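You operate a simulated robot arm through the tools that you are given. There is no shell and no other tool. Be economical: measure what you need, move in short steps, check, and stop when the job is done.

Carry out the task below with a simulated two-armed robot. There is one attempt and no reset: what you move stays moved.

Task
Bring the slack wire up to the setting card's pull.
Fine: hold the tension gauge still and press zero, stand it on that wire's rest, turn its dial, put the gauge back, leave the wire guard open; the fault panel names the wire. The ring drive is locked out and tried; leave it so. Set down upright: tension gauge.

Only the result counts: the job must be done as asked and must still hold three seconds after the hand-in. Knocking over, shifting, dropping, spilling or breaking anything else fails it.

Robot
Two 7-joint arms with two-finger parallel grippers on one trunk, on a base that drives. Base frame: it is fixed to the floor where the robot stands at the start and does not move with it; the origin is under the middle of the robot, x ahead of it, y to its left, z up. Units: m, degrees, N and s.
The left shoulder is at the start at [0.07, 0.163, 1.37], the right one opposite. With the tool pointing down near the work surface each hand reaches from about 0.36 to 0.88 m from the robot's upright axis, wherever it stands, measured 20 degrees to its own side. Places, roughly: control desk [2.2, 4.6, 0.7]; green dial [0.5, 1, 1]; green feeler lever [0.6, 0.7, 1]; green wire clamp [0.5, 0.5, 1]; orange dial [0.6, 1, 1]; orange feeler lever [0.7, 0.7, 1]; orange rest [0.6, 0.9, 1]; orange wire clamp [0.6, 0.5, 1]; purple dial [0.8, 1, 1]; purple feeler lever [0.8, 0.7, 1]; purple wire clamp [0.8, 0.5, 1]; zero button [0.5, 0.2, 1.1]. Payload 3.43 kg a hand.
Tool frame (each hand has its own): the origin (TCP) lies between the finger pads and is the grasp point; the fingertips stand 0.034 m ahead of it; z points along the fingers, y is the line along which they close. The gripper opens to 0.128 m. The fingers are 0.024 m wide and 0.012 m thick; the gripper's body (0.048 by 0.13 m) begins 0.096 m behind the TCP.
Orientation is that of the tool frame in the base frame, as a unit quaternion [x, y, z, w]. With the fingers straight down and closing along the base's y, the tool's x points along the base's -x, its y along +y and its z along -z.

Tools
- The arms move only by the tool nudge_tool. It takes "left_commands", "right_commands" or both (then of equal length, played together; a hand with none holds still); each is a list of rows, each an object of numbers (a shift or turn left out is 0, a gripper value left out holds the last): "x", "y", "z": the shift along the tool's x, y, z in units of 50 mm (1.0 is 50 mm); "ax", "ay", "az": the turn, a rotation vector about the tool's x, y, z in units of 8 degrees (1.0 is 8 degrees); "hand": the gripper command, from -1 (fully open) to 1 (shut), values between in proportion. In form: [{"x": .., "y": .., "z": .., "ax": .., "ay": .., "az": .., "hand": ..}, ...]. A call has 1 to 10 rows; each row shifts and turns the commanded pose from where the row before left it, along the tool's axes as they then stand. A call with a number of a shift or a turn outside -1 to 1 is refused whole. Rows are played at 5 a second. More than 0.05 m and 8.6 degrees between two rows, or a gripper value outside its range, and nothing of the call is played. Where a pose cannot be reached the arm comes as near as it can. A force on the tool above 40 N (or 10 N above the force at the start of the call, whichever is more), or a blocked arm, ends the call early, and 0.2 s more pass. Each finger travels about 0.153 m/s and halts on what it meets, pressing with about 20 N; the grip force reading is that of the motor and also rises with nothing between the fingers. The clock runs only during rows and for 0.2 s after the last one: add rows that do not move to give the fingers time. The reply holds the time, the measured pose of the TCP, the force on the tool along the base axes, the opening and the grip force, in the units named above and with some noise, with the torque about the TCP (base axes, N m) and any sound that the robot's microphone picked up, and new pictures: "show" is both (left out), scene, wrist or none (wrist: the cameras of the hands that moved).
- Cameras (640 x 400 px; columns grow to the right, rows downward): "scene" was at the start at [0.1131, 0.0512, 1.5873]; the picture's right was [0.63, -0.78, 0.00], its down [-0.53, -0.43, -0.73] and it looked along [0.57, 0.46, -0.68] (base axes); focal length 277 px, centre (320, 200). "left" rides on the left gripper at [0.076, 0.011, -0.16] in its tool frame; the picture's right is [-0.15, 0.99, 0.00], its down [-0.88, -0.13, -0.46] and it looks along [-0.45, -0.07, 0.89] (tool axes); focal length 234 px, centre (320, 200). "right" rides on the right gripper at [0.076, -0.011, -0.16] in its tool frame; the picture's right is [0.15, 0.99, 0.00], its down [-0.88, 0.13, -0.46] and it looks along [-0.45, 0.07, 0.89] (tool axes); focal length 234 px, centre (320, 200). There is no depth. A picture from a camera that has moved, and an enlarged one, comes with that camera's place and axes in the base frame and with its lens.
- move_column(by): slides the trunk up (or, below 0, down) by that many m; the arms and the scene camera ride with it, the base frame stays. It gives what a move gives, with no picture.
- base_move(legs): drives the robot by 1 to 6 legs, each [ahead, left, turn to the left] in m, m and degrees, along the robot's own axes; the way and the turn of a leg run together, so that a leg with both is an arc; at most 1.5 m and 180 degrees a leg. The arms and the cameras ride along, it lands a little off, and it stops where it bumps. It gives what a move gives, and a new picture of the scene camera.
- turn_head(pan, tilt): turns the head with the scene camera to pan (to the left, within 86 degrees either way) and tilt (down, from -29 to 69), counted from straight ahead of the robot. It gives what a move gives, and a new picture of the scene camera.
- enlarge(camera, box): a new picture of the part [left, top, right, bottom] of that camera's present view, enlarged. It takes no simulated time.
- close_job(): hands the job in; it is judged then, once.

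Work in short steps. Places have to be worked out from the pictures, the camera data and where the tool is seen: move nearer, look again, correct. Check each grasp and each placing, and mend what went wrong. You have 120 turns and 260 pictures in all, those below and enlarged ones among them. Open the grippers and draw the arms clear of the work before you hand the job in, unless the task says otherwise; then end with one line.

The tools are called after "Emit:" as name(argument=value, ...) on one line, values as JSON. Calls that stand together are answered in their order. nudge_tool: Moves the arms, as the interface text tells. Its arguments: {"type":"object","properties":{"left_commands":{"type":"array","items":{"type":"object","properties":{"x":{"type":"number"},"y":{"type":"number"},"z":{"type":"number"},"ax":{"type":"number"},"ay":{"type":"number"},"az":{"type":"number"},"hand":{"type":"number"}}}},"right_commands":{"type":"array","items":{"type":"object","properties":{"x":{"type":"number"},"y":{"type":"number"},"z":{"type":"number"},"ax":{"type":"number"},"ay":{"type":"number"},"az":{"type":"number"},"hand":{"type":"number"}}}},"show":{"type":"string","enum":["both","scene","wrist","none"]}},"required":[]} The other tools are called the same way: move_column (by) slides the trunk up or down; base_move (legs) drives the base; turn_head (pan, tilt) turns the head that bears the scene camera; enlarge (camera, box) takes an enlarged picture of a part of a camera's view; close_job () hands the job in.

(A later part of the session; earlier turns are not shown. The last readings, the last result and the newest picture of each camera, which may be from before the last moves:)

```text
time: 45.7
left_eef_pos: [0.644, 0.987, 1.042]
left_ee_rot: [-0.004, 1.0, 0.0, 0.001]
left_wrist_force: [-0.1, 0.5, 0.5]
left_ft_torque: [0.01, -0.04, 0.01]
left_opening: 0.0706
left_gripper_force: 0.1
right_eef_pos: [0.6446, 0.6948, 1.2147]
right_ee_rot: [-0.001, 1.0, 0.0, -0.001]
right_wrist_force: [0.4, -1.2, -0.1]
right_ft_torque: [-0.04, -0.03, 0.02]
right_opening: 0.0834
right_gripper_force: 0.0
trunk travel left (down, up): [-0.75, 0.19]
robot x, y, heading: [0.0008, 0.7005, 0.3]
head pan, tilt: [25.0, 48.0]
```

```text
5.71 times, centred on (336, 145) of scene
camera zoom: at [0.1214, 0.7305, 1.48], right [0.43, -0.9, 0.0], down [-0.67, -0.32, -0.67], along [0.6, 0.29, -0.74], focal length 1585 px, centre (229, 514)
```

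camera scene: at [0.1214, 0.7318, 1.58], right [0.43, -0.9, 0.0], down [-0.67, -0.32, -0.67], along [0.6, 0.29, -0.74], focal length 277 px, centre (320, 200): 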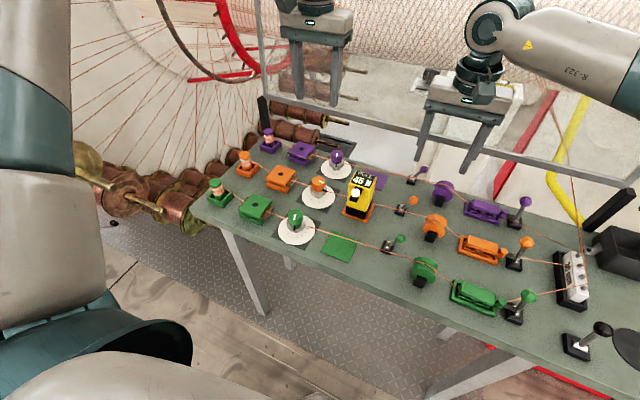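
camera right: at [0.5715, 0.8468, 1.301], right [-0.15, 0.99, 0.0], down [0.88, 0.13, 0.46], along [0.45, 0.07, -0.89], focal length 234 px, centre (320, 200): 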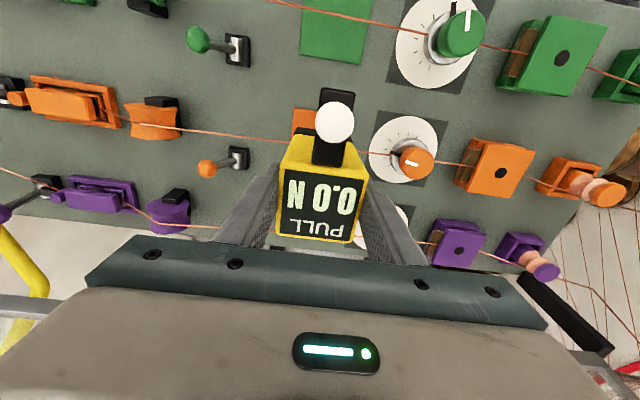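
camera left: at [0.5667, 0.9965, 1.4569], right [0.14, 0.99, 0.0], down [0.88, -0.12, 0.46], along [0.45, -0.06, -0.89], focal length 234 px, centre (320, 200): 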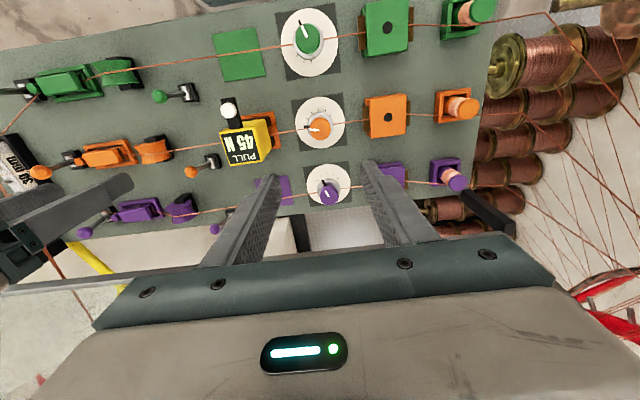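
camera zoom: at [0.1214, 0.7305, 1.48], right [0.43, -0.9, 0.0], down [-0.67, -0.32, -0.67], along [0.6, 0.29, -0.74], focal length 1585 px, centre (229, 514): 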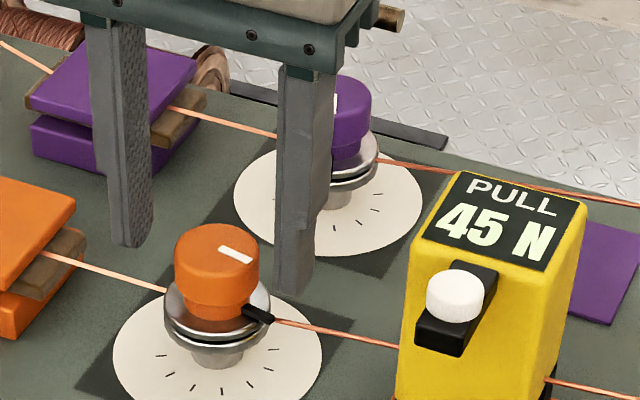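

Tips are ~12 mm below the knob's top, centred. I lower another 4 mm and close on the knob.

Emit:
nudge_tool(left_commands=[{"x": 0.03, "z": 0.08}, {"hand": 0.1}, {"hand": 0.3}, {"hand": 0.6}, {}, {}], show="none")

Emit:
enlarge(camera="left", box=[240, 120, 400, 220])

Emit:
enlarge(camera="scene", box=[280, 110, 392, 180])

```text
time: 47.1
left_eef_pos: [0.6436, 0.9858, 1.039]
left_ee_rot: [-0.003, 1.0, 0.0, 0.0]
left_wrist_force: [0.3, 1.7, -0.4]
left_ft_torque: [0.39, -0.03, -0.01]
left_opening: 0.0395
left_gripper_force: 45.2
right_eef_pos: [0.6461, 0.6945, 1.214]
right_ee_rot: [-0.001, 1.0, 0.0, 0.0]
right_wrist_force: [-0.9, 0.9, -0.4]
right_ft_torque: [-0.01, 0.0, 0.01]
right_opening: 0.083
right_gripper_force: 0.0
trunk travel left (down, up): [-0.75, 0.19]
robot x, y, heading: [0.0013, 0.6986, 0.4]
head pan, tilt: [25.0, 48.0]
```

```text
4.00 times, centred on (320, 170) of left
camera zoom: at [0.5669, 0.9957, 1.1992], right [0.14, 0.99, 0.0], down [0.88, -0.12, 0.46], along [0.45, -0.06, -0.89], focal length 937 px, centre (320, 320)
```

zoom: 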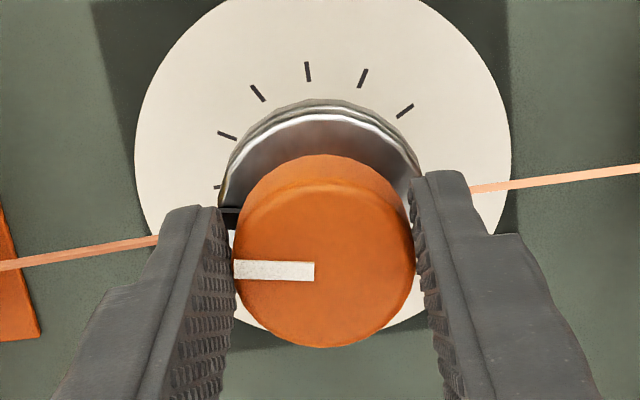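

```text
5.71 times, centred on (336, 145) of scene
camera zoom: at [0.1219, 0.7307, 1.48], right [0.43, -0.9, 0.0], down [-0.67, -0.32, -0.67], along [0.6, 0.29, -0.74], focal length 1585 px, centre (229, 514)
```

zoom: 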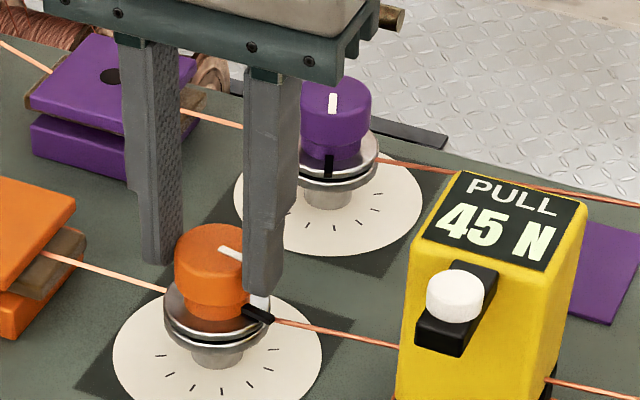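

Gripped at 0.0395 m. I turn clockwise (from above) by 8° as a test and read the gauge.

Emit:
nudge_tool(left_commands=[{"az": 0.5}, {"az": 0.5}, {}], show="none")

Emit:
enlarge(camera="scene", box=[280, 110, 392, 180])

```text
time: 47.9
left_eef_pos: [0.6441, 0.9867, 1.0391]
left_ee_rot: [0.068, 0.998, -0.001, 0.0]
left_wrist_force: [3.5, 2.7, 5.5]
left_ft_torque: [0.09, 0.89, 0.02]
left_opening: 0.0396
left_gripper_force: 44.6
right_eef_pos: [0.6459, 0.6945, 1.2142]
right_ee_rot: [-0.002, 1.0, 0.0, 0.0]
right_wrist_force: [0.4, -0.1, -0.3]
right_ft_torque: [0.01, 0.0, 0.01]
right_opening: 0.0833
right_gripper_force: 0.0
trunk travel left (down, up): [-0.75, 0.19]
robot x, y, heading: [-0.0014, 0.6977, 0.2]
head pan, tilt: [25.0, 48.0]
```

```text
5.71 times, centred on (336, 145) of scene
camera zoom: at [0.122, 0.7308, 1.4801], right [0.43, -0.9, 0.0], down [-0.67, -0.32, -0.67], along [0.6, 0.29, -0.74], focal length 1585 px, centre (229, 514)
```

zoom: 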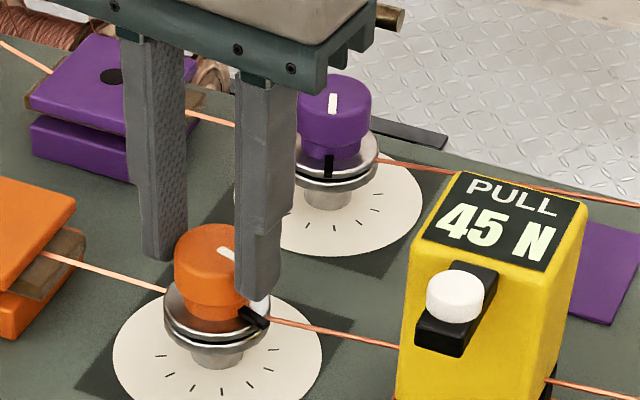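

The pointer has turned; the reading has not yet changed. I continue by 16°.

Emit:
nudge_tool(left_commands=[{"az": 0.5}, {"az": 0.5}, {"az": 0.5}, {"az": 0.5}, {}], show="none")

Emit:
enlarge(camera="scene", box=[280, 110, 392, 180])

```text
time: 49.1
left_eef_pos: [0.6432, 0.9884, 1.0382]
left_ee_rot: [0.205, 0.979, 0.0, 0.0]
left_wrist_force: [4.8, 7.1, 5.2]
left_ft_torque: [0.19, 0.19, 0.03]
left_opening: 0.0394
left_gripper_force: 44.7
right_eef_pos: [0.6452, 0.6949, 1.2147]
right_ee_rot: [-0.002, 1.0, 0.0, 0.0]
right_wrist_force: [-0.3, -0.2, 0.2]
right_ft_torque: [-0.01, -0.01, 0.0]
right_opening: 0.0832
right_gripper_force: 0.1
trunk travel left (down, up): [-0.75, 0.19]
robot x, y, heading: [0.0008, 0.6987, 0.4]
head pan, tilt: [25.0, 48.0]
```

```text
5.71 times, centred on (336, 145) of scene
camera zoom: at [0.1223, 0.7317, 1.48], right [0.43, -0.9, 0.0], down [-0.67, -0.32, -0.67], along [0.6, 0.29, -0.74], focal length 1585 px, centre (229, 514)
```

zoom: 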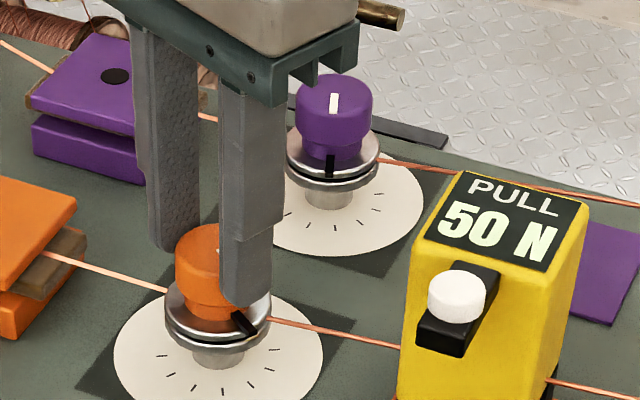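

50 N now; the display seems to step by 5 N, so I move in small increments to find the 55 band: +4° first.

Emit:
nudge_tool(left_commands=[{"az": 0.5}, {}], show="none")

Emit:
enlarge(camera="scene", box=[280, 110, 392, 180])

Emit:
nudge_tool(left_commands=[{"az": 0.5}, {}], show="none")

Emit:
enlarge(camera="scene", box=[280, 110, 392, 180])

```text
time: 49.7
left_eef_pos: [0.6433, 0.9877, 1.0381]
left_ee_rot: [0.239, 0.971, -0.001, 0.001]
left_wrist_force: [11.7, 10.8, 10.4]
left_ft_torque: [0.72, 0.52, 0.07]
left_opening: 0.0397
left_gripper_force: 44.4
right_eef_pos: [0.6467, 0.6955, 1.2136]
right_ee_rot: [-0.001, 1.0, 0.0, 0.0]
right_wrist_force: [-0.5, 0.7, -0.2]
right_ft_torque: [0.03, -0.02, 0.0]
right_opening: 0.083
right_gripper_force: 0.0
trunk travel left (down, up): [-0.75, 0.19]
robot x, y, heading: [0.0017, 0.6965, 0.3]
head pan, tilt: [25.0, 48.0]
```

```text
5.71 times, centred on (336, 145) of scene
camera zoom: at [0.123, 0.732, 1.48], right [0.43, -0.9, 0.0], down [-0.67, -0.32, -0.67], along [0.6, 0.29, -0.74], focal length 1585 px, centre (229, 514)
```

zoom: 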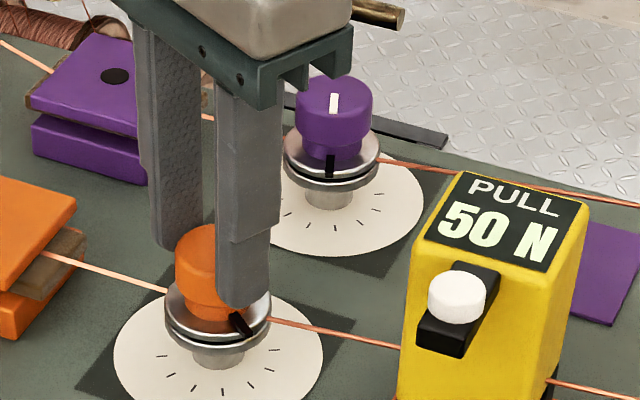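

```text
time: 50.3
left_eef_pos: [0.6444, 0.9889, 1.0376]
left_ee_rot: [0.272, 0.962, -0.001, 0.001]
left_wrist_force: [12.3, 14.1, 8.3]
left_ft_torque: [0.41, -1.23, 0.1]
left_opening: 0.0394
left_gripper_force: 44.3
right_eef_pos: [0.6476, 0.6961, 1.2142]
right_ee_rot: [-0.001, 1.0, -0.001, -0.002]
right_wrist_force: [0.1, 0.3, -0.1]
right_ft_torque: [0.0, -0.02, 0.03]
right_opening: 0.0831
right_gripper_force: 0.0
trunk travel left (down, up): [-0.75, 0.19]
robot x, y, heading: [0.0019, 0.694, 0.7]
head pan, tilt: [25.0, 48.0]
```

```text
5.71 times, centred on (336, 145) of scene
camera zoom: at [0.1232, 0.7328, 1.4798], right [0.43, -0.9, 0.0], down [-0.67, -0.32, -0.67], along [0.6, 0.29, -0.74], focal length 1585 px, centre (229, 514)
```

zoom: 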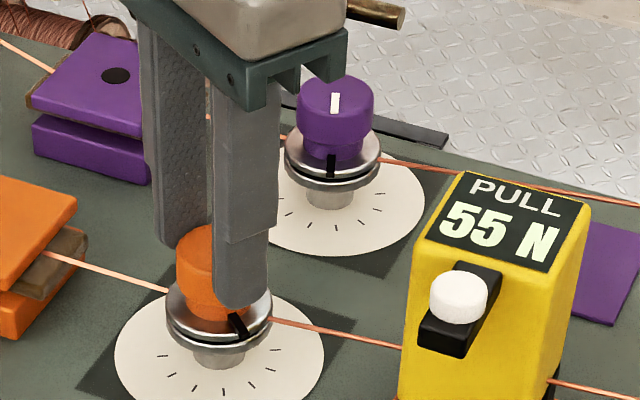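

55 N appears at ~32° total. Side forces have grown, so I relieve them slightly and then continue in +4° steps to find where 55 ends.

Emit:
nudge_tool(left_commands=[{"x": -0.013, "y": 0.055, "z": -0.02}, {"az": 0.5}, {}], show="none")

Emit:
enlarge(camera="scene", box=[280, 110, 392, 180])

Emit:
nudge_tool(left_commands=[{"az": 0.5}, {}], show="none")

Emit:
enlarge(camera="scene", box=[280, 110, 392, 180])

```text
time: 51.1
left_eef_pos: [0.6442, 0.9896, 1.0388]
left_ee_rot: [0.306, 0.952, 0.0, -0.001]
left_wrist_force: [3.8, 8.6, -0.7]
left_ft_torque: [0.02, -0.68, 0.06]
left_opening: 0.0394
left_gripper_force: 44.9
right_eef_pos: [0.646, 0.6945, 1.215]
right_ee_rot: [-0.002, 1.0, 0.0, 0.0]
right_wrist_force: [0.3, 0.0, 0.5]
right_ft_torque: [-0.03, -0.02, 0.03]
right_opening: 0.0832
right_gripper_force: 0.1
trunk travel left (down, up): [-0.75, 0.19]
robot x, y, heading: [0.0008, 0.6946, 0.2]
head pan, tilt: [25.0, 48.0]
```

```text
5.71 times, centred on (336, 145) of scene
camera zoom: at [0.1225, 0.7323, 1.4798], right [0.43, -0.9, 0.0], down [-0.67, -0.32, -0.67], along [0.6, 0.29, -0.74], focal length 1585 px, centre (229, 514)
```

zoom: 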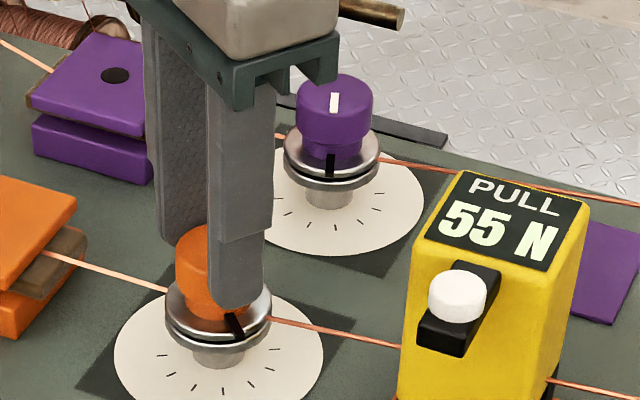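

```text
time: 51.7
left_eef_pos: [0.6441, 0.9897, 1.0387]
left_ee_rot: [0.339, 0.941, -0.001, -0.001]
left_wrist_force: [-3.7, 5.6, -8.3]
left_ft_torque: [0.19, -0.35, 0.01]
left_opening: 0.0398
left_gripper_force: 45.0
right_eef_pos: [0.6457, 0.6954, 1.215]
right_ee_rot: [-0.002, 1.0, -0.001, 0.0]
right_wrist_force: [-0.3, -0.7, -0.1]
right_ft_torque: [-0.05, 0.0, -0.02]
right_opening: 0.083
right_gripper_force: 0.0
trunk travel left (down, up): [-0.75, 0.19]
robot x, y, heading: [0.0043, 0.7002, 0.2]
head pan, tilt: [25.0, 48.0]
```

```text
5.71 times, centred on (336, 145) of scene
camera zoom: at [0.1222, 0.7321, 1.4798], right [0.43, -0.9, 0.0], down [-0.67, -0.32, -0.67], along [0.6, 0.29, -0.74], focal length 1585 px, centre (229, 514)
```

zoom: 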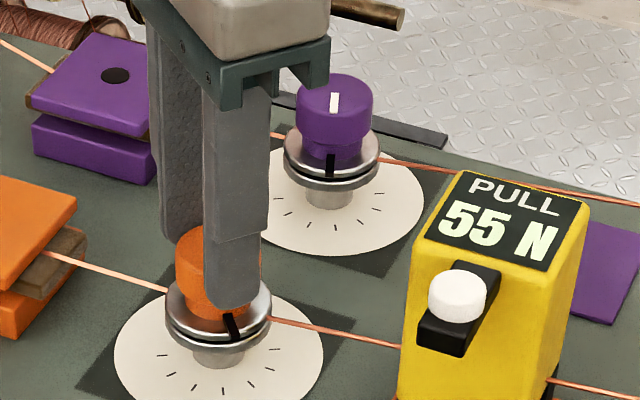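

Still 55 at 40°. Continue to find the upper edge.

Emit:
nudge_tool(left_commands=[{"az": 0.4}, {}], show="none")

Emit:
enlarge(camera="scene", box=[280, 110, 392, 180])

Emit:
nudge_tool(left_commands=[{"az": 0.4}, {}], show="none")

Emit:
enlarge(camera="scene", box=[280, 110, 392, 180])

```text
time: 52.3
left_eef_pos: [0.6452, 0.9892, 1.0384]
left_ee_rot: [0.365, 0.931, 0.0, -0.001]
left_wrist_force: [-7.0, 5.4, -13.8]
left_ft_torque: [0.59, 0.19, -0.02]
left_opening: 0.0395
left_gripper_force: 45.4
right_eef_pos: [0.6471, 0.6964, 1.2145]
right_ee_rot: [-0.001, 1.0, 0.0, -0.001]
right_wrist_force: [-0.4, -0.1, -0.6]
right_ft_torque: [0.03, 0.01, -0.01]
right_opening: 0.0832
right_gripper_force: 0.0
trunk travel left (down, up): [-0.75, 0.19]
robot x, y, heading: [0.0007, 0.6973, 0.3]
head pan, tilt: [25.0, 48.0]
```

```text
5.71 times, centred on (336, 145) of scene
camera zoom: at [0.1223, 0.7323, 1.4798], right [0.43, -0.9, 0.0], down [-0.67, -0.32, -0.67], along [0.6, 0.29, -0.74], focal length 1585 px, centre (229, 514)
```

zoom: 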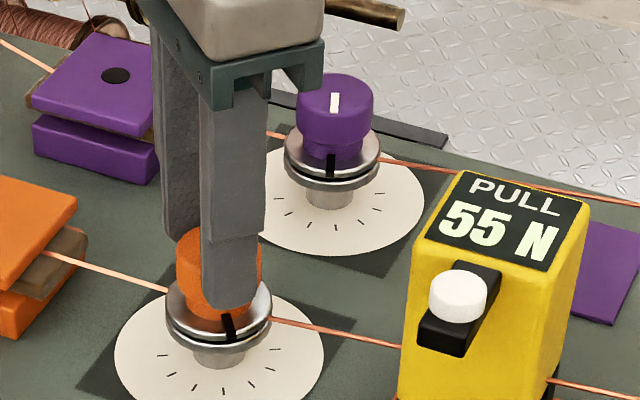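

```text
time: 52.9
left_eef_pos: [0.6448, 0.9896, 1.0372]
left_ee_rot: [0.392, 0.92, -0.001, -0.001]
left_wrist_force: [-10.8, 4.0, -17.8]
left_ft_torque: [1.09, 0.81, -0.03]
left_opening: 0.0395
left_gripper_force: 45.0
right_eef_pos: [0.6458, 0.6954, 1.2137]
right_ee_rot: [-0.001, 1.0, 0.0, -0.001]
right_wrist_force: [0.5, 0.2, -1.0]
right_ft_torque: [-0.01, 0.0, 0.02]
right_opening: 0.083
right_gripper_force: 0.0
trunk travel left (down, up): [-0.75, 0.19]
robot x, y, heading: [0.003, 0.6995, 0.5]
head pan, tilt: [25.0, 48.0]
```

```text
5.71 times, centred on (336, 145) of scene
camera zoom: at [0.1223, 0.7322, 1.4798], right [0.43, -0.9, 0.0], down [-0.67, -0.32, -0.67], along [0.6, 0.29, -0.74], focal length 1585 px, centre (229, 514)
```

zoom: 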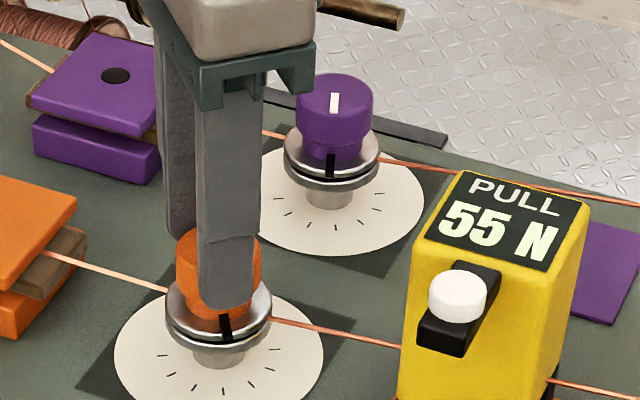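

Still 55 at 46°. I relieve the built-up forces and step on.

Emit:
nudge_tool(left_commands=[{"x": 0.028, "y": -0.015, "z": 0.03}, {"az": 0.4}, {}], show="none")

Emit:
enlarge(camera="scene", box=[280, 110, 392, 180])

Emit:
nudge_tool(left_commands=[{"az": 0.4}, {}], show="none")

Emit:
enlarge(camera="scene", box=[280, 110, 392, 180])

```text
time: 53.7
left_eef_pos: [0.6447, 0.9895, 1.0379]
left_ee_rot: [0.417, 0.909, -0.001, 0.002]
left_wrist_force: [-2.1, 4.0, -5.6]
left_ft_torque: [-0.15, 0.45, 0.02]
left_opening: 0.0397
left_gripper_force: 45.7
right_eef_pos: [0.6461, 0.6949, 1.2146]
right_ee_rot: [-0.001, 1.0, 0.001, -0.001]
right_wrist_force: [-0.5, 0.1, -0.2]
right_ft_torque: [0.0, 0.01, 0.01]
right_opening: 0.0832
right_gripper_force: 0.1
trunk travel left (down, up): [-0.75, 0.19]
robot x, y, heading: [0.0048, 0.6988, 0.2]
head pan, tilt: [25.0, 48.0]
```

```text
5.71 times, centred on (336, 145) of scene
camera zoom: at [0.1225, 0.7317, 1.48], right [0.43, -0.9, 0.0], down [-0.67, -0.32, -0.67], along [0.6, 0.29, -0.74], focal length 1585 px, centre (229, 514)
```

zoom: 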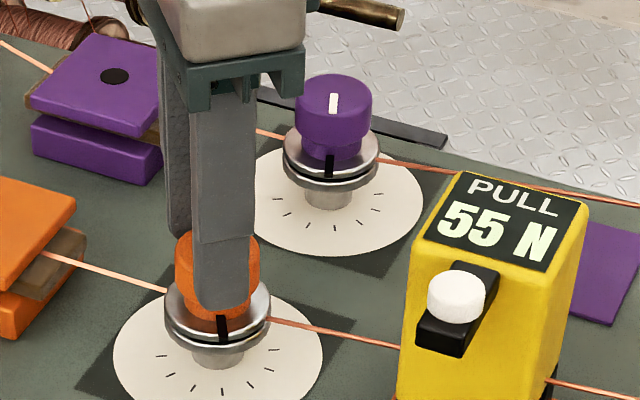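

```text
time: 54.3
left_eef_pos: [0.6436, 0.9903, 1.0375]
left_ee_rot: [0.442, 0.897, 0.0, 0.0]
left_wrist_force: [0.2, 3.5, -7.7]
left_ft_torque: [-0.92, -0.58, 0.02]
left_opening: 0.0396
left_gripper_force: 45.7
right_eef_pos: [0.6469, 0.6945, 1.2143]
right_ee_rot: [-0.001, 1.0, 0.0, -0.001]
right_wrist_force: [0.6, 0.1, -0.1]
right_ft_torque: [0.04, 0.02, -0.04]
right_opening: 0.0834
right_gripper_force: 0.0
trunk travel left (down, up): [-0.75, 0.19]
robot x, y, heading: [0.0009, 0.6946, 0.1]
head pan, tilt: [25.0, 48.0]
```

```text
5.71 times, centred on (336, 145) of scene
camera zoom: at [0.123, 0.7319, 1.4798], right [0.43, -0.9, 0.0], down [-0.67, -0.32, -0.67], along [0.6, 0.29, -0.74], focal length 1585 px, centre (229, 514)
```

zoom: 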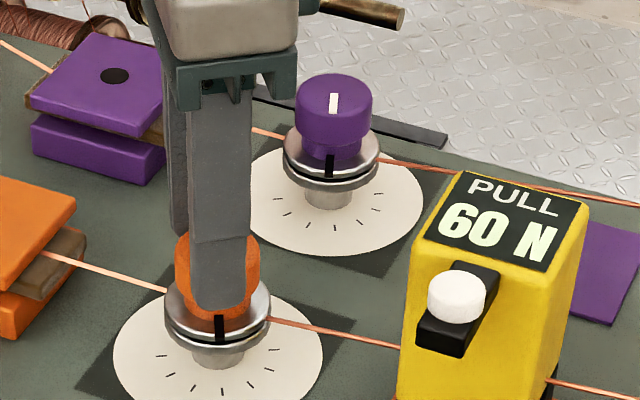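

60 N at 52.4°, so the 55 band is ≈30°–51°; I turn back 12° to its centre (~40.5°).

Emit:
nudge_tool(left_commands=[{"az": -0.5}, {"az": -0.5}, {"az": -0.49}, {}, {}], show="none")

Emit:
enlarge(camera="scene", box=[280, 110, 392, 180])

Emit:
enlarge(camera="left", box=[240, 120, 400, 220])

```text
time: 55.5
left_eef_pos: [0.6442, 0.9893, 1.0375]
left_ee_rot: [0.346, 0.938, 0.0, 0.0]
left_wrist_force: [1.3, -1.2, -6.5]
left_ft_torque: [-0.39, -0.64, 0.01]
left_opening: 0.0395
left_gripper_force: 45.5
right_eef_pos: [0.6454, 0.6949, 1.2143]
right_ee_rot: [-0.002, 1.0, 0.001, -0.001]
right_wrist_force: [-0.3, -0.6, -0.2]
right_ft_torque: [-0.01, 0.01, 0.0]
right_opening: 0.0834
right_gripper_force: 0.1
trunk travel left (down, up): [-0.75, 0.19]
robot x, y, heading: [0.0013, 0.6994, 0.3]
head pan, tilt: [25.0, 48.0]
```

```text
5.71 times, centred on (336, 145) of scene
camera zoom: at [0.1228, 0.7306, 1.4799], right [0.43, -0.9, 0.0], down [-0.67, -0.32, -0.67], along [0.6, 0.29, -0.74], focal length 1585 px, centre (229, 514)
```

zoom: 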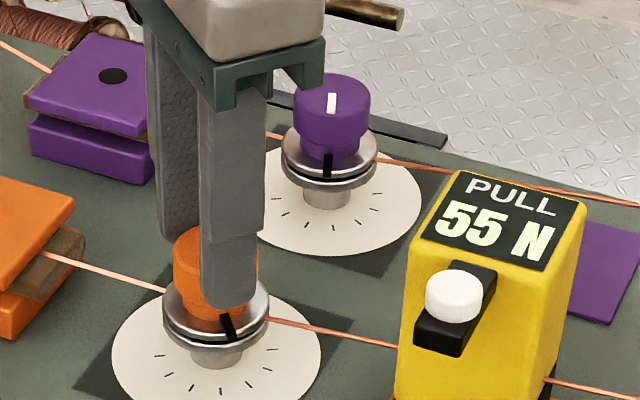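

```text
4.00 times, centred on (320, 170) of left
camera zoom: at [0.5937, 1.0459, 1.1994], right [0.75, 0.66, 0.0], down [0.58, -0.67, 0.46], along [0.3, -0.34, -0.89], focal length 937 px, centre (320, 320)
```

zoom: 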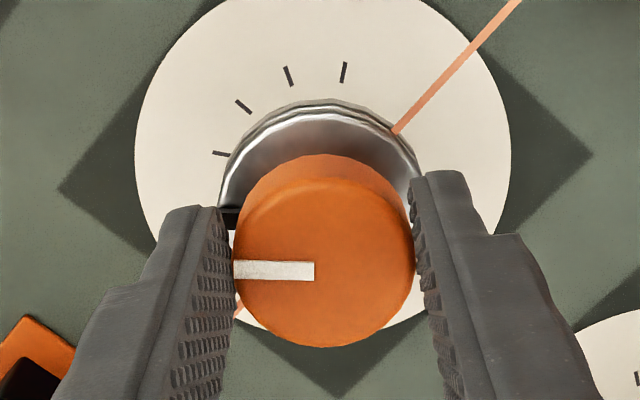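

55 N. I open the left hand and lift it straight up, then check the reading.

Emit:
nudge_tool(left_commands=[{"hand": 0.2}, {"hand": 0.0}, {"hand": -0.1}, {}, {"z": -0.5}, {"z": -0.9}, {"z": -0.9}, {}], show="none")

Emit:
enlarge(camera="scene", box=[280, 110, 392, 180])

Emit:
enlarge(camera="left", box=[240, 100, 400, 200])

```text
time: 57.3
left_eef_pos: [0.6465, 0.9895, 1.1566]
left_ee_rot: [0.346, 0.938, 0.0, 0.0]
left_wrist_force: [-0.3, -0.1, 0.3]
left_ft_torque: [0.04, -0.02, 0.04]
left_opening: 0.0703
left_gripper_force: 0.1
right_eef_pos: [0.6467, 0.6943, 1.2144]
right_ee_rot: [-0.002, 1.0, 0.0, 0.0]
right_wrist_force: [0.7, -0.5, 0.8]
right_ft_torque: [0.0, 0.0, -0.03]
right_opening: 0.0835
right_gripper_force: 0.0
trunk travel left (down, up): [-0.75, 0.19]
robot x, y, heading: [0.001, 0.6947, 0.2]
head pan, tilt: [25.0, 48.0]
```

```text
5.71 times, centred on (336, 145) of scene
camera zoom: at [0.1227, 0.7309, 1.4799], right [0.43, -0.9, 0.0], down [-0.67, -0.32, -0.67], along [0.6, 0.29, -0.74], focal length 1585 px, centre (229, 514)
```

zoom: 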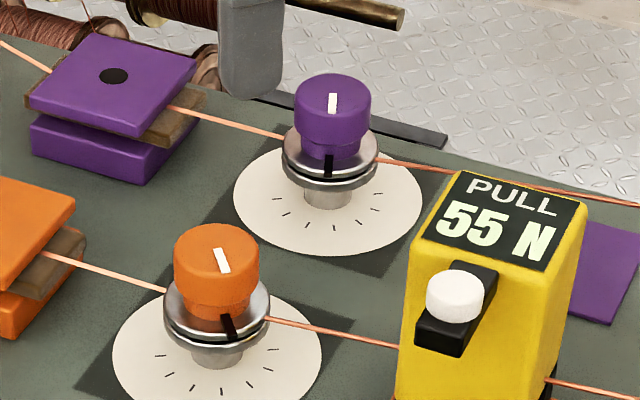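

```text
4.00 times, centred on (320, 150) of left
camera zoom: at [0.5964, 1.0451, 1.3181], right [0.75, 0.66, 0.0], down [0.58, -0.67, 0.46], along [0.3, -0.34, -0.89], focal length 937 px, centre (320, 400)
```

zoom: 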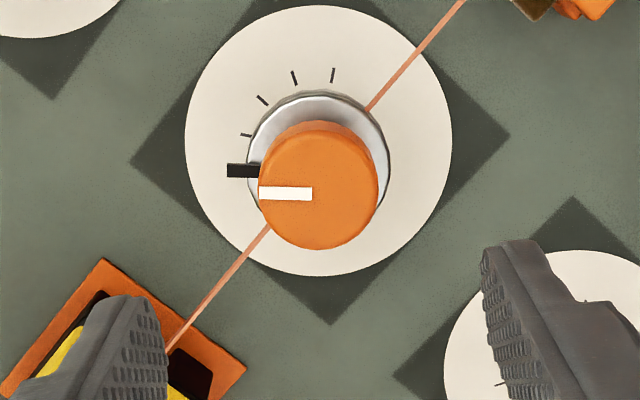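

Reading holds at 55 N, pointer on a tick. I raise the left hand, un-turn it and move it left/back out of the way.

Emit:
nudge_tool(left_commands=[{"z": -1}, {"z": -0.8}, {"az": -1}, {"az": -1}, {"az": -1}, {"az": -1}, {"az": -1}, {"x": 0.6, "y": 0.7}, {"x": 0.6, "y": 0.7}, {"x": 0.6, "y": 0.5}], show="scene")

```text
time: 59.5
left_eef_pos: [0.552, 1.0864, 1.243]
left_ee_rot: [0.005, 1.0, 0.0, 0.001]
left_wrist_force: [0.3, 0.6, 0.1]
left_ft_torque: [0.02, -0.01, 0.0]
left_opening: 0.0706
left_gripper_force: 0.0
right_eef_pos: [0.6446, 0.6953, 1.2157]
right_ee_rot: [-0.002, 1.0, 0.0, 0.0]
right_wrist_force: [0.3, 0.5, -1.0]
right_ft_torque: [0.02, -0.01, -0.02]
right_opening: 0.0831
right_gripper_force: 0.0
trunk travel left (down, up): [-0.75, 0.19]
robot x, y, heading: [0.006, 0.6926, 0.2]
head pan, tilt: [25.0, 48.0]
camera scene: at [0.1203, 0.731, 1.4801], right [0.43, -0.9, 0.0], down [-0.67, -0.32, -0.67], along [0.61, 0.29, -0.74], focal length 277 px, centre (320, 200)
```

scene: 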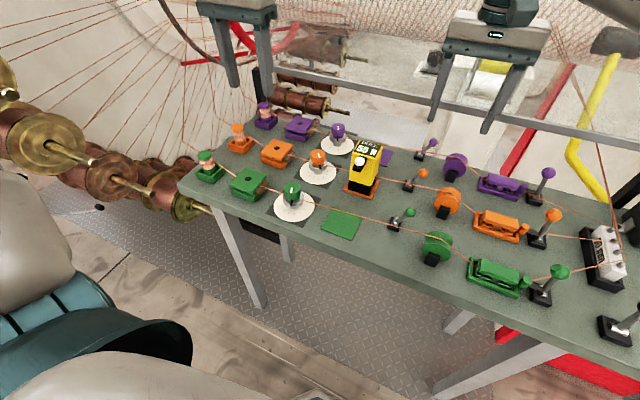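

Left is clear. Right hand goes back over the gauge (y 0.855), then partly down.

Emit:
nudge_tool(right_commands=[{"y": 0.8}, {"y": 0.8}, {"y": 0.8}, {"y": 0.8}, {"z": 0.8}, {}], show="wrist")

Emit:
enlarge(camera="scene", box=[310, 100, 422, 200])

```text
time: 60.9
left_eef_pos: [0.5532, 1.0862, 1.2425]
left_ee_rot: [0.004, 1.0, 0.0, 0.001]
left_wrist_force: [0.2, 0.0, -0.1]
left_ft_torque: [0.02, -0.02, -0.03]
left_opening: 0.0704
left_gripper_force: 0.0
right_eef_pos: [0.6435, 0.8531, 1.1747]
right_ee_rot: [-0.001, 1.0, 0.001, 0.0]
right_wrist_force: [-0.2, -0.3, -0.8]
right_ft_torque: [-0.01, 0.01, -0.02]
right_opening: 0.0832
right_gripper_force: 0.1
trunk travel left (down, up): [-0.75, 0.19]
robot x, y, heading: [0.0028, 0.6999, 0.6]
head pan, tilt: [25.0, 48.0]
camera right: at [0.5682, 0.8399, 1.335], right [-0.15, 0.99, 0.0], down [0.88, 0.13, 0.46], along [0.45, 0.07, -0.89], focal length 234 px, centre (320, 200)
```

right: 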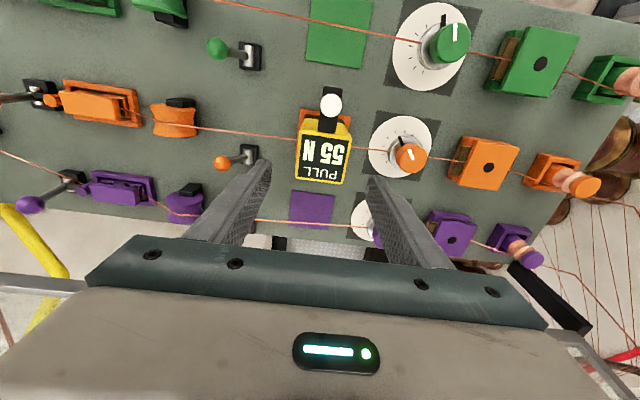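

```text
4.00 times, centred on (366, 150) of scene
camera zoom: at [0.1217, 0.7299, 1.48], right [0.43, -0.9, 0.0], down [-0.67, -0.32, -0.67], along [0.6, 0.29, -0.74], focal length 1109 px, centre (136, 400)
```

zoom: 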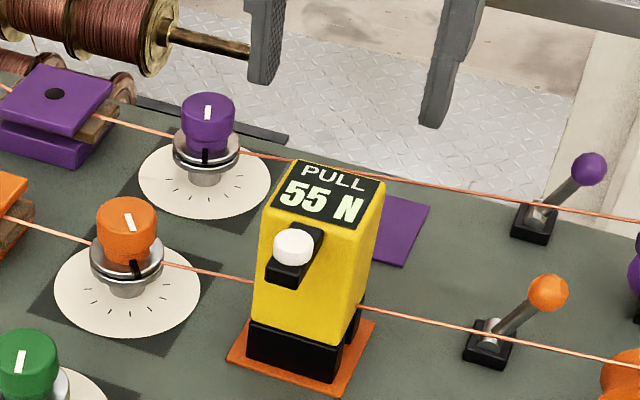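

Aligned with the gauge. I descend to the previous grasp height (≈1.057) and close.

Emit:
nudge_tool(right_commands=[{"y": 0.04, "z": 0.8}, {"z": 0.8}, {"z": 0.74}, {}, {"hand": 0.2}, {"hand": 0.6}, {"hand": 1}, {}, {}], show="wrist")

Emit:
enlarge(camera="scene", box=[310, 100, 422, 200])

```text
time: 62.9
left_eef_pos: [0.553, 1.0874, 1.2431]
left_ee_rot: [0.004, 1.0, 0.001, 0.0]
left_wrist_force: [1.2, -1.0, 0.1]
left_ft_torque: [0.01, 0.0, 0.0]
left_opening: 0.0704
left_gripper_force: 0.1
right_eef_pos: [0.6488, 0.8571, 1.058]
right_ee_rot: [-0.002, 1.0, 0.001, -0.001]
right_wrist_force: [0.7, -0.5, -0.2]
right_ft_torque: [0.0, -0.01, 0.01]
right_opening: 0.0599
right_gripper_force: 20.4
trunk travel left (down, up): [-0.75, 0.19]
robot x, y, heading: [0.003, 0.6958, 0.3]
head pan, tilt: [25.0, 48.0]
camera right: at [0.5727, 0.8449, 1.2181], right [-0.15, 0.99, 0.0], down [0.88, 0.13, 0.46], along [0.45, 0.07, -0.89], focal length 234 px, centre (320, 200)
```

right: 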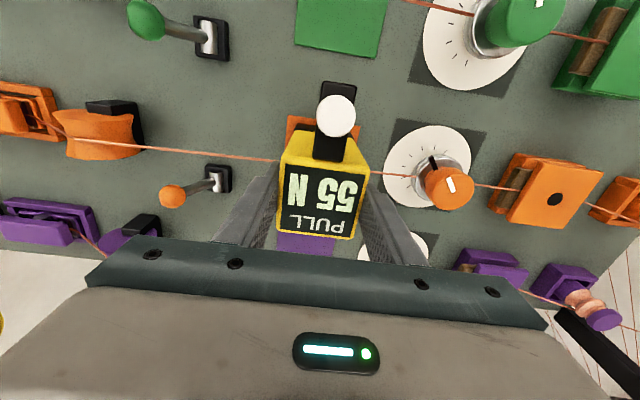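

```text
4.00 times, centred on (366, 150) of scene
camera zoom: at [0.1222, 0.7307, 1.4799], right [0.43, -0.9, 0.0], down [-0.67, -0.32, -0.67], along [0.6, 0.29, -0.74], focal length 1109 px, centre (136, 400)
```

zoom: 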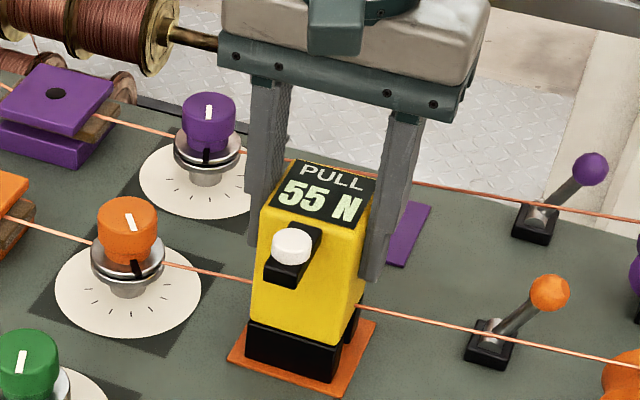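

Gripped again (0.060). I lift straight up 0.17 m.

Emit:
nudge_tool(right_commands=[{"z": -0.2}, {"z": -0.4}, {"z": -0.7}, {"z": -0.8}, {"z": -0.8}, {"z": -0.5}, {}], show="scene")

Emit:
enlarge(camera="scene", box=[290, 60, 450, 200])

```text
time: 64.5
left_eef_pos: [0.5533, 1.0878, 1.2425]
left_ee_rot: [0.005, 1.0, 0.001, 0.001]
left_wrist_force: [0.0, -0.3, -0.5]
left_ft_torque: [0.02, -0.01, 0.01]
left_opening: 0.0705
left_gripper_force: 0.0
right_eef_pos: [0.6436, 0.8562, 1.2262]
right_ee_rot: [-0.003, 1.0, 0.0, 0.0]
right_wrist_force: [0.1, 0.4, -2.2]
right_ft_torque: [-0.01, 0.01, 0.04]
right_opening: 0.06
right_gripper_force: 20.1
trunk travel left (down, up): [-0.75, 0.19]
robot x, y, heading: [0.002, 0.6992, 0.1]
head pan, tilt: [25.0, 48.0]
camera scene: at [0.1227, 0.7307, 1.4799], right [0.43, -0.9, 0.0], down [-0.67, -0.32, -0.67], along [0.6, 0.29, -0.74], focal length 277 px, centre (320, 200)
```

scene: 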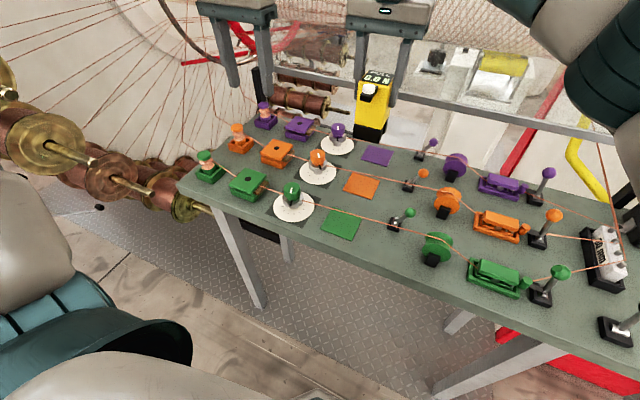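

```text
2.86 times, centred on (370, 130) of scene
camera zoom: at [0.1227, 0.7307, 1.4799], right [0.43, -0.9, 0.0], down [-0.67, -0.32, -0.67], along [0.6, 0.29, -0.74], focal length 792 px, centre (177, 400)
```

zoom: 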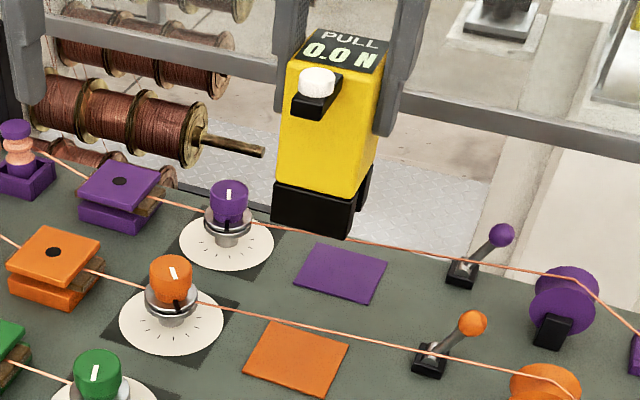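

0.0 N again off the wire. I pull both hands back toward me (gauge to x≈0.535) so that they clear the wires rising from the comb, then drive right 0.65 m.

Emit:
nudge_tool(right_commands=[{"x": 0.72}, {"x": 0.72}, {"x": 0.72}, {}], left_commands=[{"x": 0.7}, {"x": 0.7}, {"x": 0.7}, {}], show="none")

Emit:
base_move(legs=[[0, -0.33, 0], [0, -0.32, 0]])

```text
time: 65.5
left_eef_pos: [0.4516, 1.0837, 1.244]
left_ee_rot: [0.004, 1.0, 0.0, 0.0]
left_wrist_force: [-0.5, -0.6, 0.0]
left_ft_torque: [-0.03, 0.04, 0.03]
left_opening: 0.0704
left_gripper_force: 0.0
right_eef_pos: [0.5376, 0.8519, 1.2256]
right_ee_rot: [-0.001, 1.0, 0.0, -0.001]
right_wrist_force: [0.0, 0.1, -2.9]
right_ft_torque: [0.01, -0.01, -0.02]
right_opening: 0.06
right_gripper_force: 20.4
trunk travel left (down, up): [-0.75, 0.19]
robot x, y, heading: [0.0001, 0.6967, 0.5]
head pan, tilt: [25.0, 48.0]
```

```text
time: 69.3
left_eef_pos: [0.4549, 0.4511, 1.2448]
left_ee_rot: [0.001, 1.0, -0.001, -0.001]
left_wrist_force: [0.0, 1.2, -0.2]
left_ft_torque: [0.0, 0.02, 0.04]
left_opening: 0.0703
left_gripper_force: 0.2
right_eef_pos: [0.5416, 0.2181, 1.2252]
right_ee_rot: [-0.007, 1.0, -0.001, 0.001]
right_wrist_force: [0.1, 0.4, -2.5]
right_ft_torque: [-0.01, -0.04, 0.01]
right_opening: 0.06
right_gripper_force: 20.3
trunk travel left (down, up): [-0.75, 0.19]
robot x, y, heading: [0.0106, 0.059, 1.0]
head pan, tilt: [25.0, 48.0]
camera scene: at [0.128, 0.095, 1.4799], right [0.43, -0.9, 0.0], down [-0.67, -0.32, -0.67], along [0.6, 0.29, -0.74], focal length 277 px, centre (320, 200)
```

scene: 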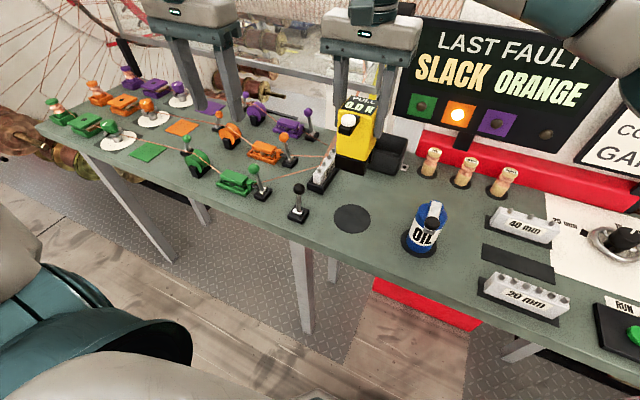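

Back at the gauge's spot. I measure the black disc and the gauge.

Emit:
enlarge(camera="scene", box=[290, 90, 418, 240])

Emit:
enlarge(camera="right", box=[240, 60, 432, 260])

```text
2.67 times, centred on (354, 165) of scene
camera zoom: at [0.128, 0.095, 1.4799], right [0.43, -0.9, 0.0], down [-0.67, -0.32, -0.67], along [0.6, 0.29, -0.74], focal length 740 px, centre (229, 293)
```

zoom: 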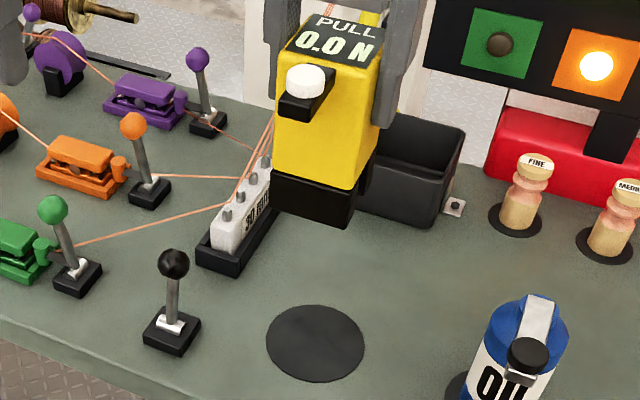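

```text
2.00 times, centred on (336, 160) of right
camera zoom: at [0.4665, 0.2065, 1.3852], right [-0.16, 0.99, 0.0], down [0.88, 0.14, 0.46], along [0.45, 0.07, -0.89], focal length 468 px, centre (288, 280)
```

zoom: 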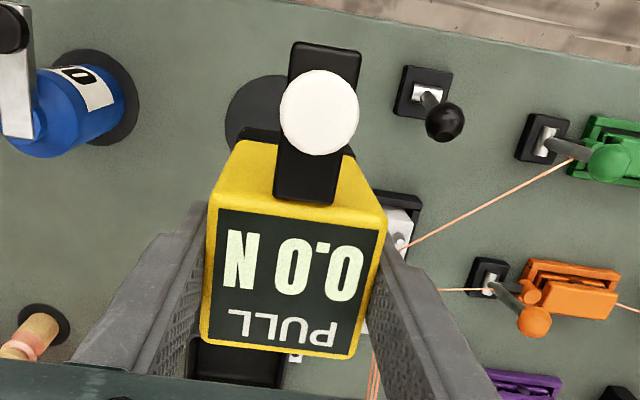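

Disc centre ≈ [0.537, 0.2075]; gauge centre coincides with the TCP [0.5415, 0.218]. I correct and lower to just above the disc.

Emit:
nudge_tool(right_commands=[{"x": 0.09, "y": -0.21}, {"z": 0.8}, {"z": 0.8}, {"z": 0.8}, {"z": 0.7}, {}], show="none")

Emit:
enlarge(camera="scene", box=[290, 130, 418, 240])

```text
time: 70.8
left_eef_pos: [0.4533, 0.4491, 1.2445]
left_ee_rot: [0.001, 1.0, 0.0, 0.0]
left_wrist_force: [0.7, -0.3, 0.3]
left_ft_torque: [0.0, -0.02, 0.04]
left_opening: 0.0704
left_gripper_force: 0.0
right_eef_pos: [0.5338, 0.2064, 1.0674]
right_ee_rot: [-0.006, 1.0, 0.0, 0.0]
right_wrist_force: [0.2, -0.8, -3.0]
right_ft_torque: [0.01, 0.03, -0.01]
right_opening: 0.0601
right_gripper_force: 19.8
trunk travel left (down, up): [-0.75, 0.19]
robot x, y, heading: [0.0073, 0.062, 0.7]
head pan, tilt: [25.0, 48.0]
```

```text
3.64 times, centred on (354, 185) of scene
camera zoom: at [0.1275, 0.093, 1.48], right [0.43, -0.9, 0.0], down [-0.67, -0.32, -0.67], along [0.6, 0.29, -0.74], focal length 1008 px, centre (196, 254)
```

zoom: 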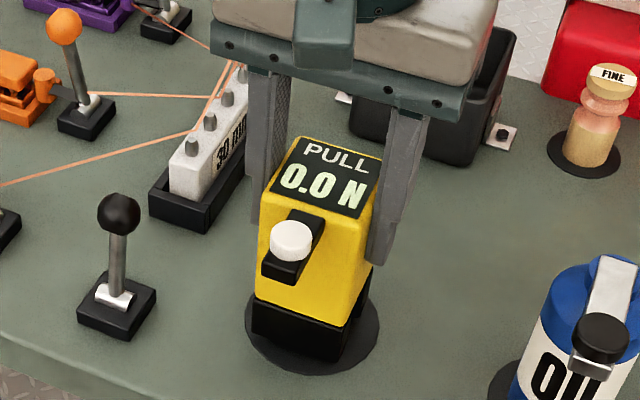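

Compared with the starting picture the gauge sits ~3–4 mm too near me; I shift +x and lower in small steps to contact.

Emit:
nudge_tool(right_commands=[{"x": -0.08}, {"z": 0.1}, {"z": 0.04}, {"z": 0.02}, {}], show="none")

```text
time: 72.0
left_eef_pos: [0.4535, 0.4492, 1.245]
left_ee_rot: [0.001, 1.0, 0.0, 0.001]
left_wrist_force: [0.5, -0.1, -0.1]
left_ft_torque: [0.0, 0.02, 0.03]
left_opening: 0.0705
left_gripper_force: 0.1
right_eef_pos: [0.5404, 0.2079, 1.0616]
right_ee_rot: [-0.006, 1.0, 0.0, 0.0]
right_wrist_force: [0.4, 0.1, -1.8]
right_ft_torque: [-0.02, 0.02, 0.0]
right_opening: 0.06
right_gripper_force: 20.1
trunk travel left (down, up): [-0.75, 0.19]
robot x, y, heading: [0.0087, 0.0568, 0.9]
head pan, tilt: [25.0, 48.0]
```

Emit:
nudge_tool(right_commands=[{"z": 0.03}, {"z": 0.02}, {"z": 0.02}, {}], show="none")

Emit:
enlarge(camera="scene", box=[290, 130, 418, 240])

```text
time: 73.0
left_eef_pos: [0.4541, 0.4492, 1.2453]
left_ee_rot: [0.001, 1.0, 0.001, 0.0]
left_wrist_force: [0.0, -0.3, 0.7]
left_ft_torque: [-0.01, -0.03, 0.0]
left_opening: 0.0703
left_gripper_force: 0.0
right_eef_pos: [0.5414, 0.2068, 1.0577]
right_ee_rot: [-0.006, 1.0, -0.001, 0.0]
right_wrist_force: [-1.0, 0.3, -2.2]
right_ft_torque: [-0.01, -0.01, 0.03]
right_opening: 0.06
right_gripper_force: 19.9
trunk travel left (down, up): [-0.75, 0.19]
robot x, y, heading: [0.0095, 0.0595, 1.2]
head pan, tilt: [25.0, 48.0]
```

```text
3.64 times, centred on (354, 185) of scene
camera zoom: at [0.128, 0.0932, 1.4799], right [0.43, -0.9, 0.0], down [-0.67, -0.32, -0.67], along [0.6, 0.29, -0.74], focal length 1008 px, centre (196, 254)
```

zoom: 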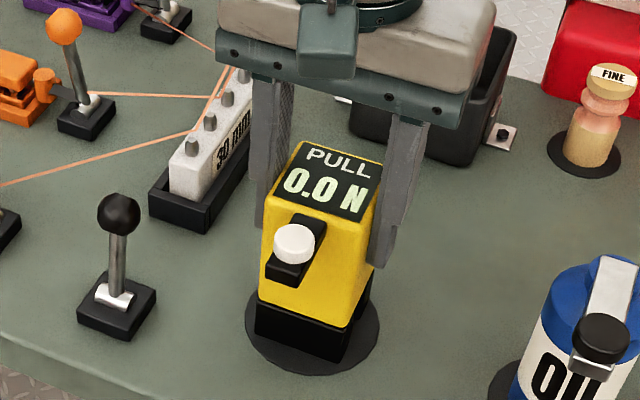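

Nicely on the disc, not yet in contact; a little lower.

Emit:
nudge_tool(right_commands=[{"z": 0.02}, {"z": 0.02}, {"z": 0.02}, {}], show="none")

```text
time: 74.0
left_eef_pos: [0.4538, 0.4492, 1.245]
left_ee_rot: [0.002, 1.0, 0.0, 0.001]
left_wrist_force: [-0.1, 0.5, 0.4]
left_ft_torque: [0.0, -0.03, -0.03]
left_opening: 0.0703
left_gripper_force: 0.0
right_eef_pos: [0.5411, 0.208, 1.057]
right_ee_rot: [-0.006, 1.0, 0.001, 0.001]
right_wrist_force: [2.3, 1.3, 17.0]
right_ft_torque: [-0.21, -0.02, 0.06]
right_opening: 0.0597
right_gripper_force: 20.3
trunk travel left (down, up): [-0.75, 0.19]
robot x, y, heading: [0.0124, 0.0598, 1.0]
head pan, tilt: [25.0, 48.0]
```

Contact. I ease off 1.5 mm, open, then lift straight up.

Emit:
nudge_tool(right_commands=[{"z": -0.03}, {"hand": 0.0}, {"hand": -0.35}, {}, {}, {"z": -0.4}, {"z": -0.8}, {"z": -0.9}, {"z": -0.9}, {"z": -0.6}], show="scene")

Emit:
enlarge(camera="scene", box=[290, 130, 418, 240])

Emit:
enlarge(camera="scene", box=[30, 60, 320, 220])

```text
time: 76.2
left_eef_pos: [0.4542, 0.4501, 1.2443]
left_ee_rot: [0.001, 1.0, 0.001, 0.001]
left_wrist_force: [0.0, 0.4, 0.1]
left_ft_torque: [0.03, -0.03, 0.01]
left_opening: 0.0704
left_gripper_force: 0.0
right_eef_pos: [0.5427, 0.2079, 1.2417]
right_ee_rot: [-0.006, 1.0, 0.0, -0.001]
right_wrist_force: [-0.5, -0.2, 0.5]
right_ft_torque: [0.02, -0.01, -0.02]
right_opening: 0.0863
right_gripper_force: 0.0
trunk travel left (down, up): [-0.75, 0.19]
robot x, y, heading: [0.0073, 0.066, 0.8]
head pan, tilt: [25.0, 48.0]
camera scene: at [0.1272, 0.0931, 1.48], right [0.43, -0.9, 0.0], down [-0.67, -0.32, -0.67], along [0.6, 0.29, -0.74], focal length 277 px, centre (320, 200)
```

scene: 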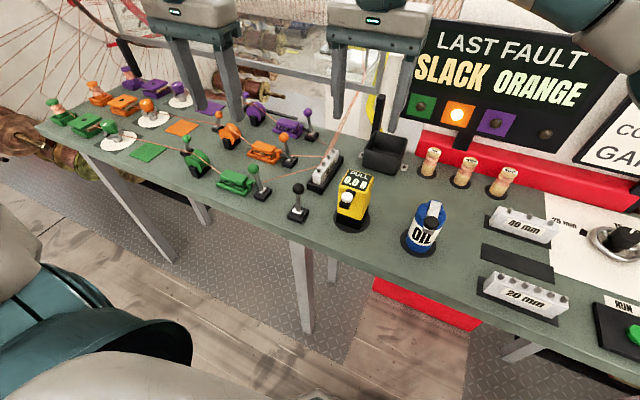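

```text
3.64 times, centred on (354, 185) of scene
camera zoom: at [0.1272, 0.0931, 1.48], right [0.43, -0.9, 0.0], down [-0.67, -0.32, -0.67], along [0.6, 0.29, -0.74], focal length 1008 px, centre (196, 254)
```

zoom: 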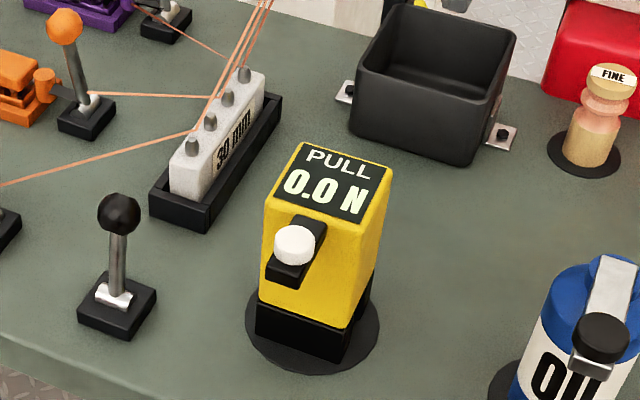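

```text
2.21 times, centred on (175, 140) of scene
camera zoom: at [0.1272, 0.0931, 1.48], right [0.43, -0.9, 0.0], down [-0.67, -0.32, -0.67], along [0.6, 0.29, -0.74], focal length 612 px, centre (640, 332)
```

zoom: 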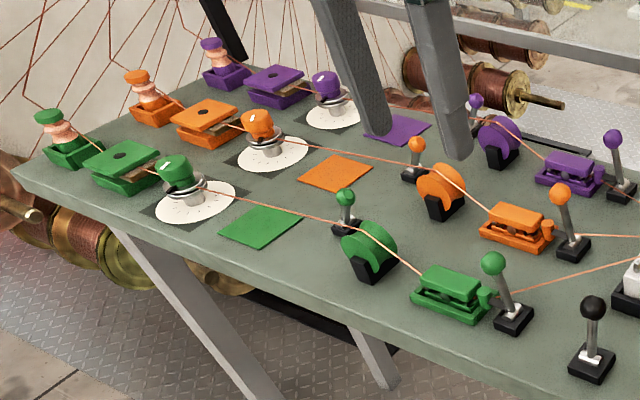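

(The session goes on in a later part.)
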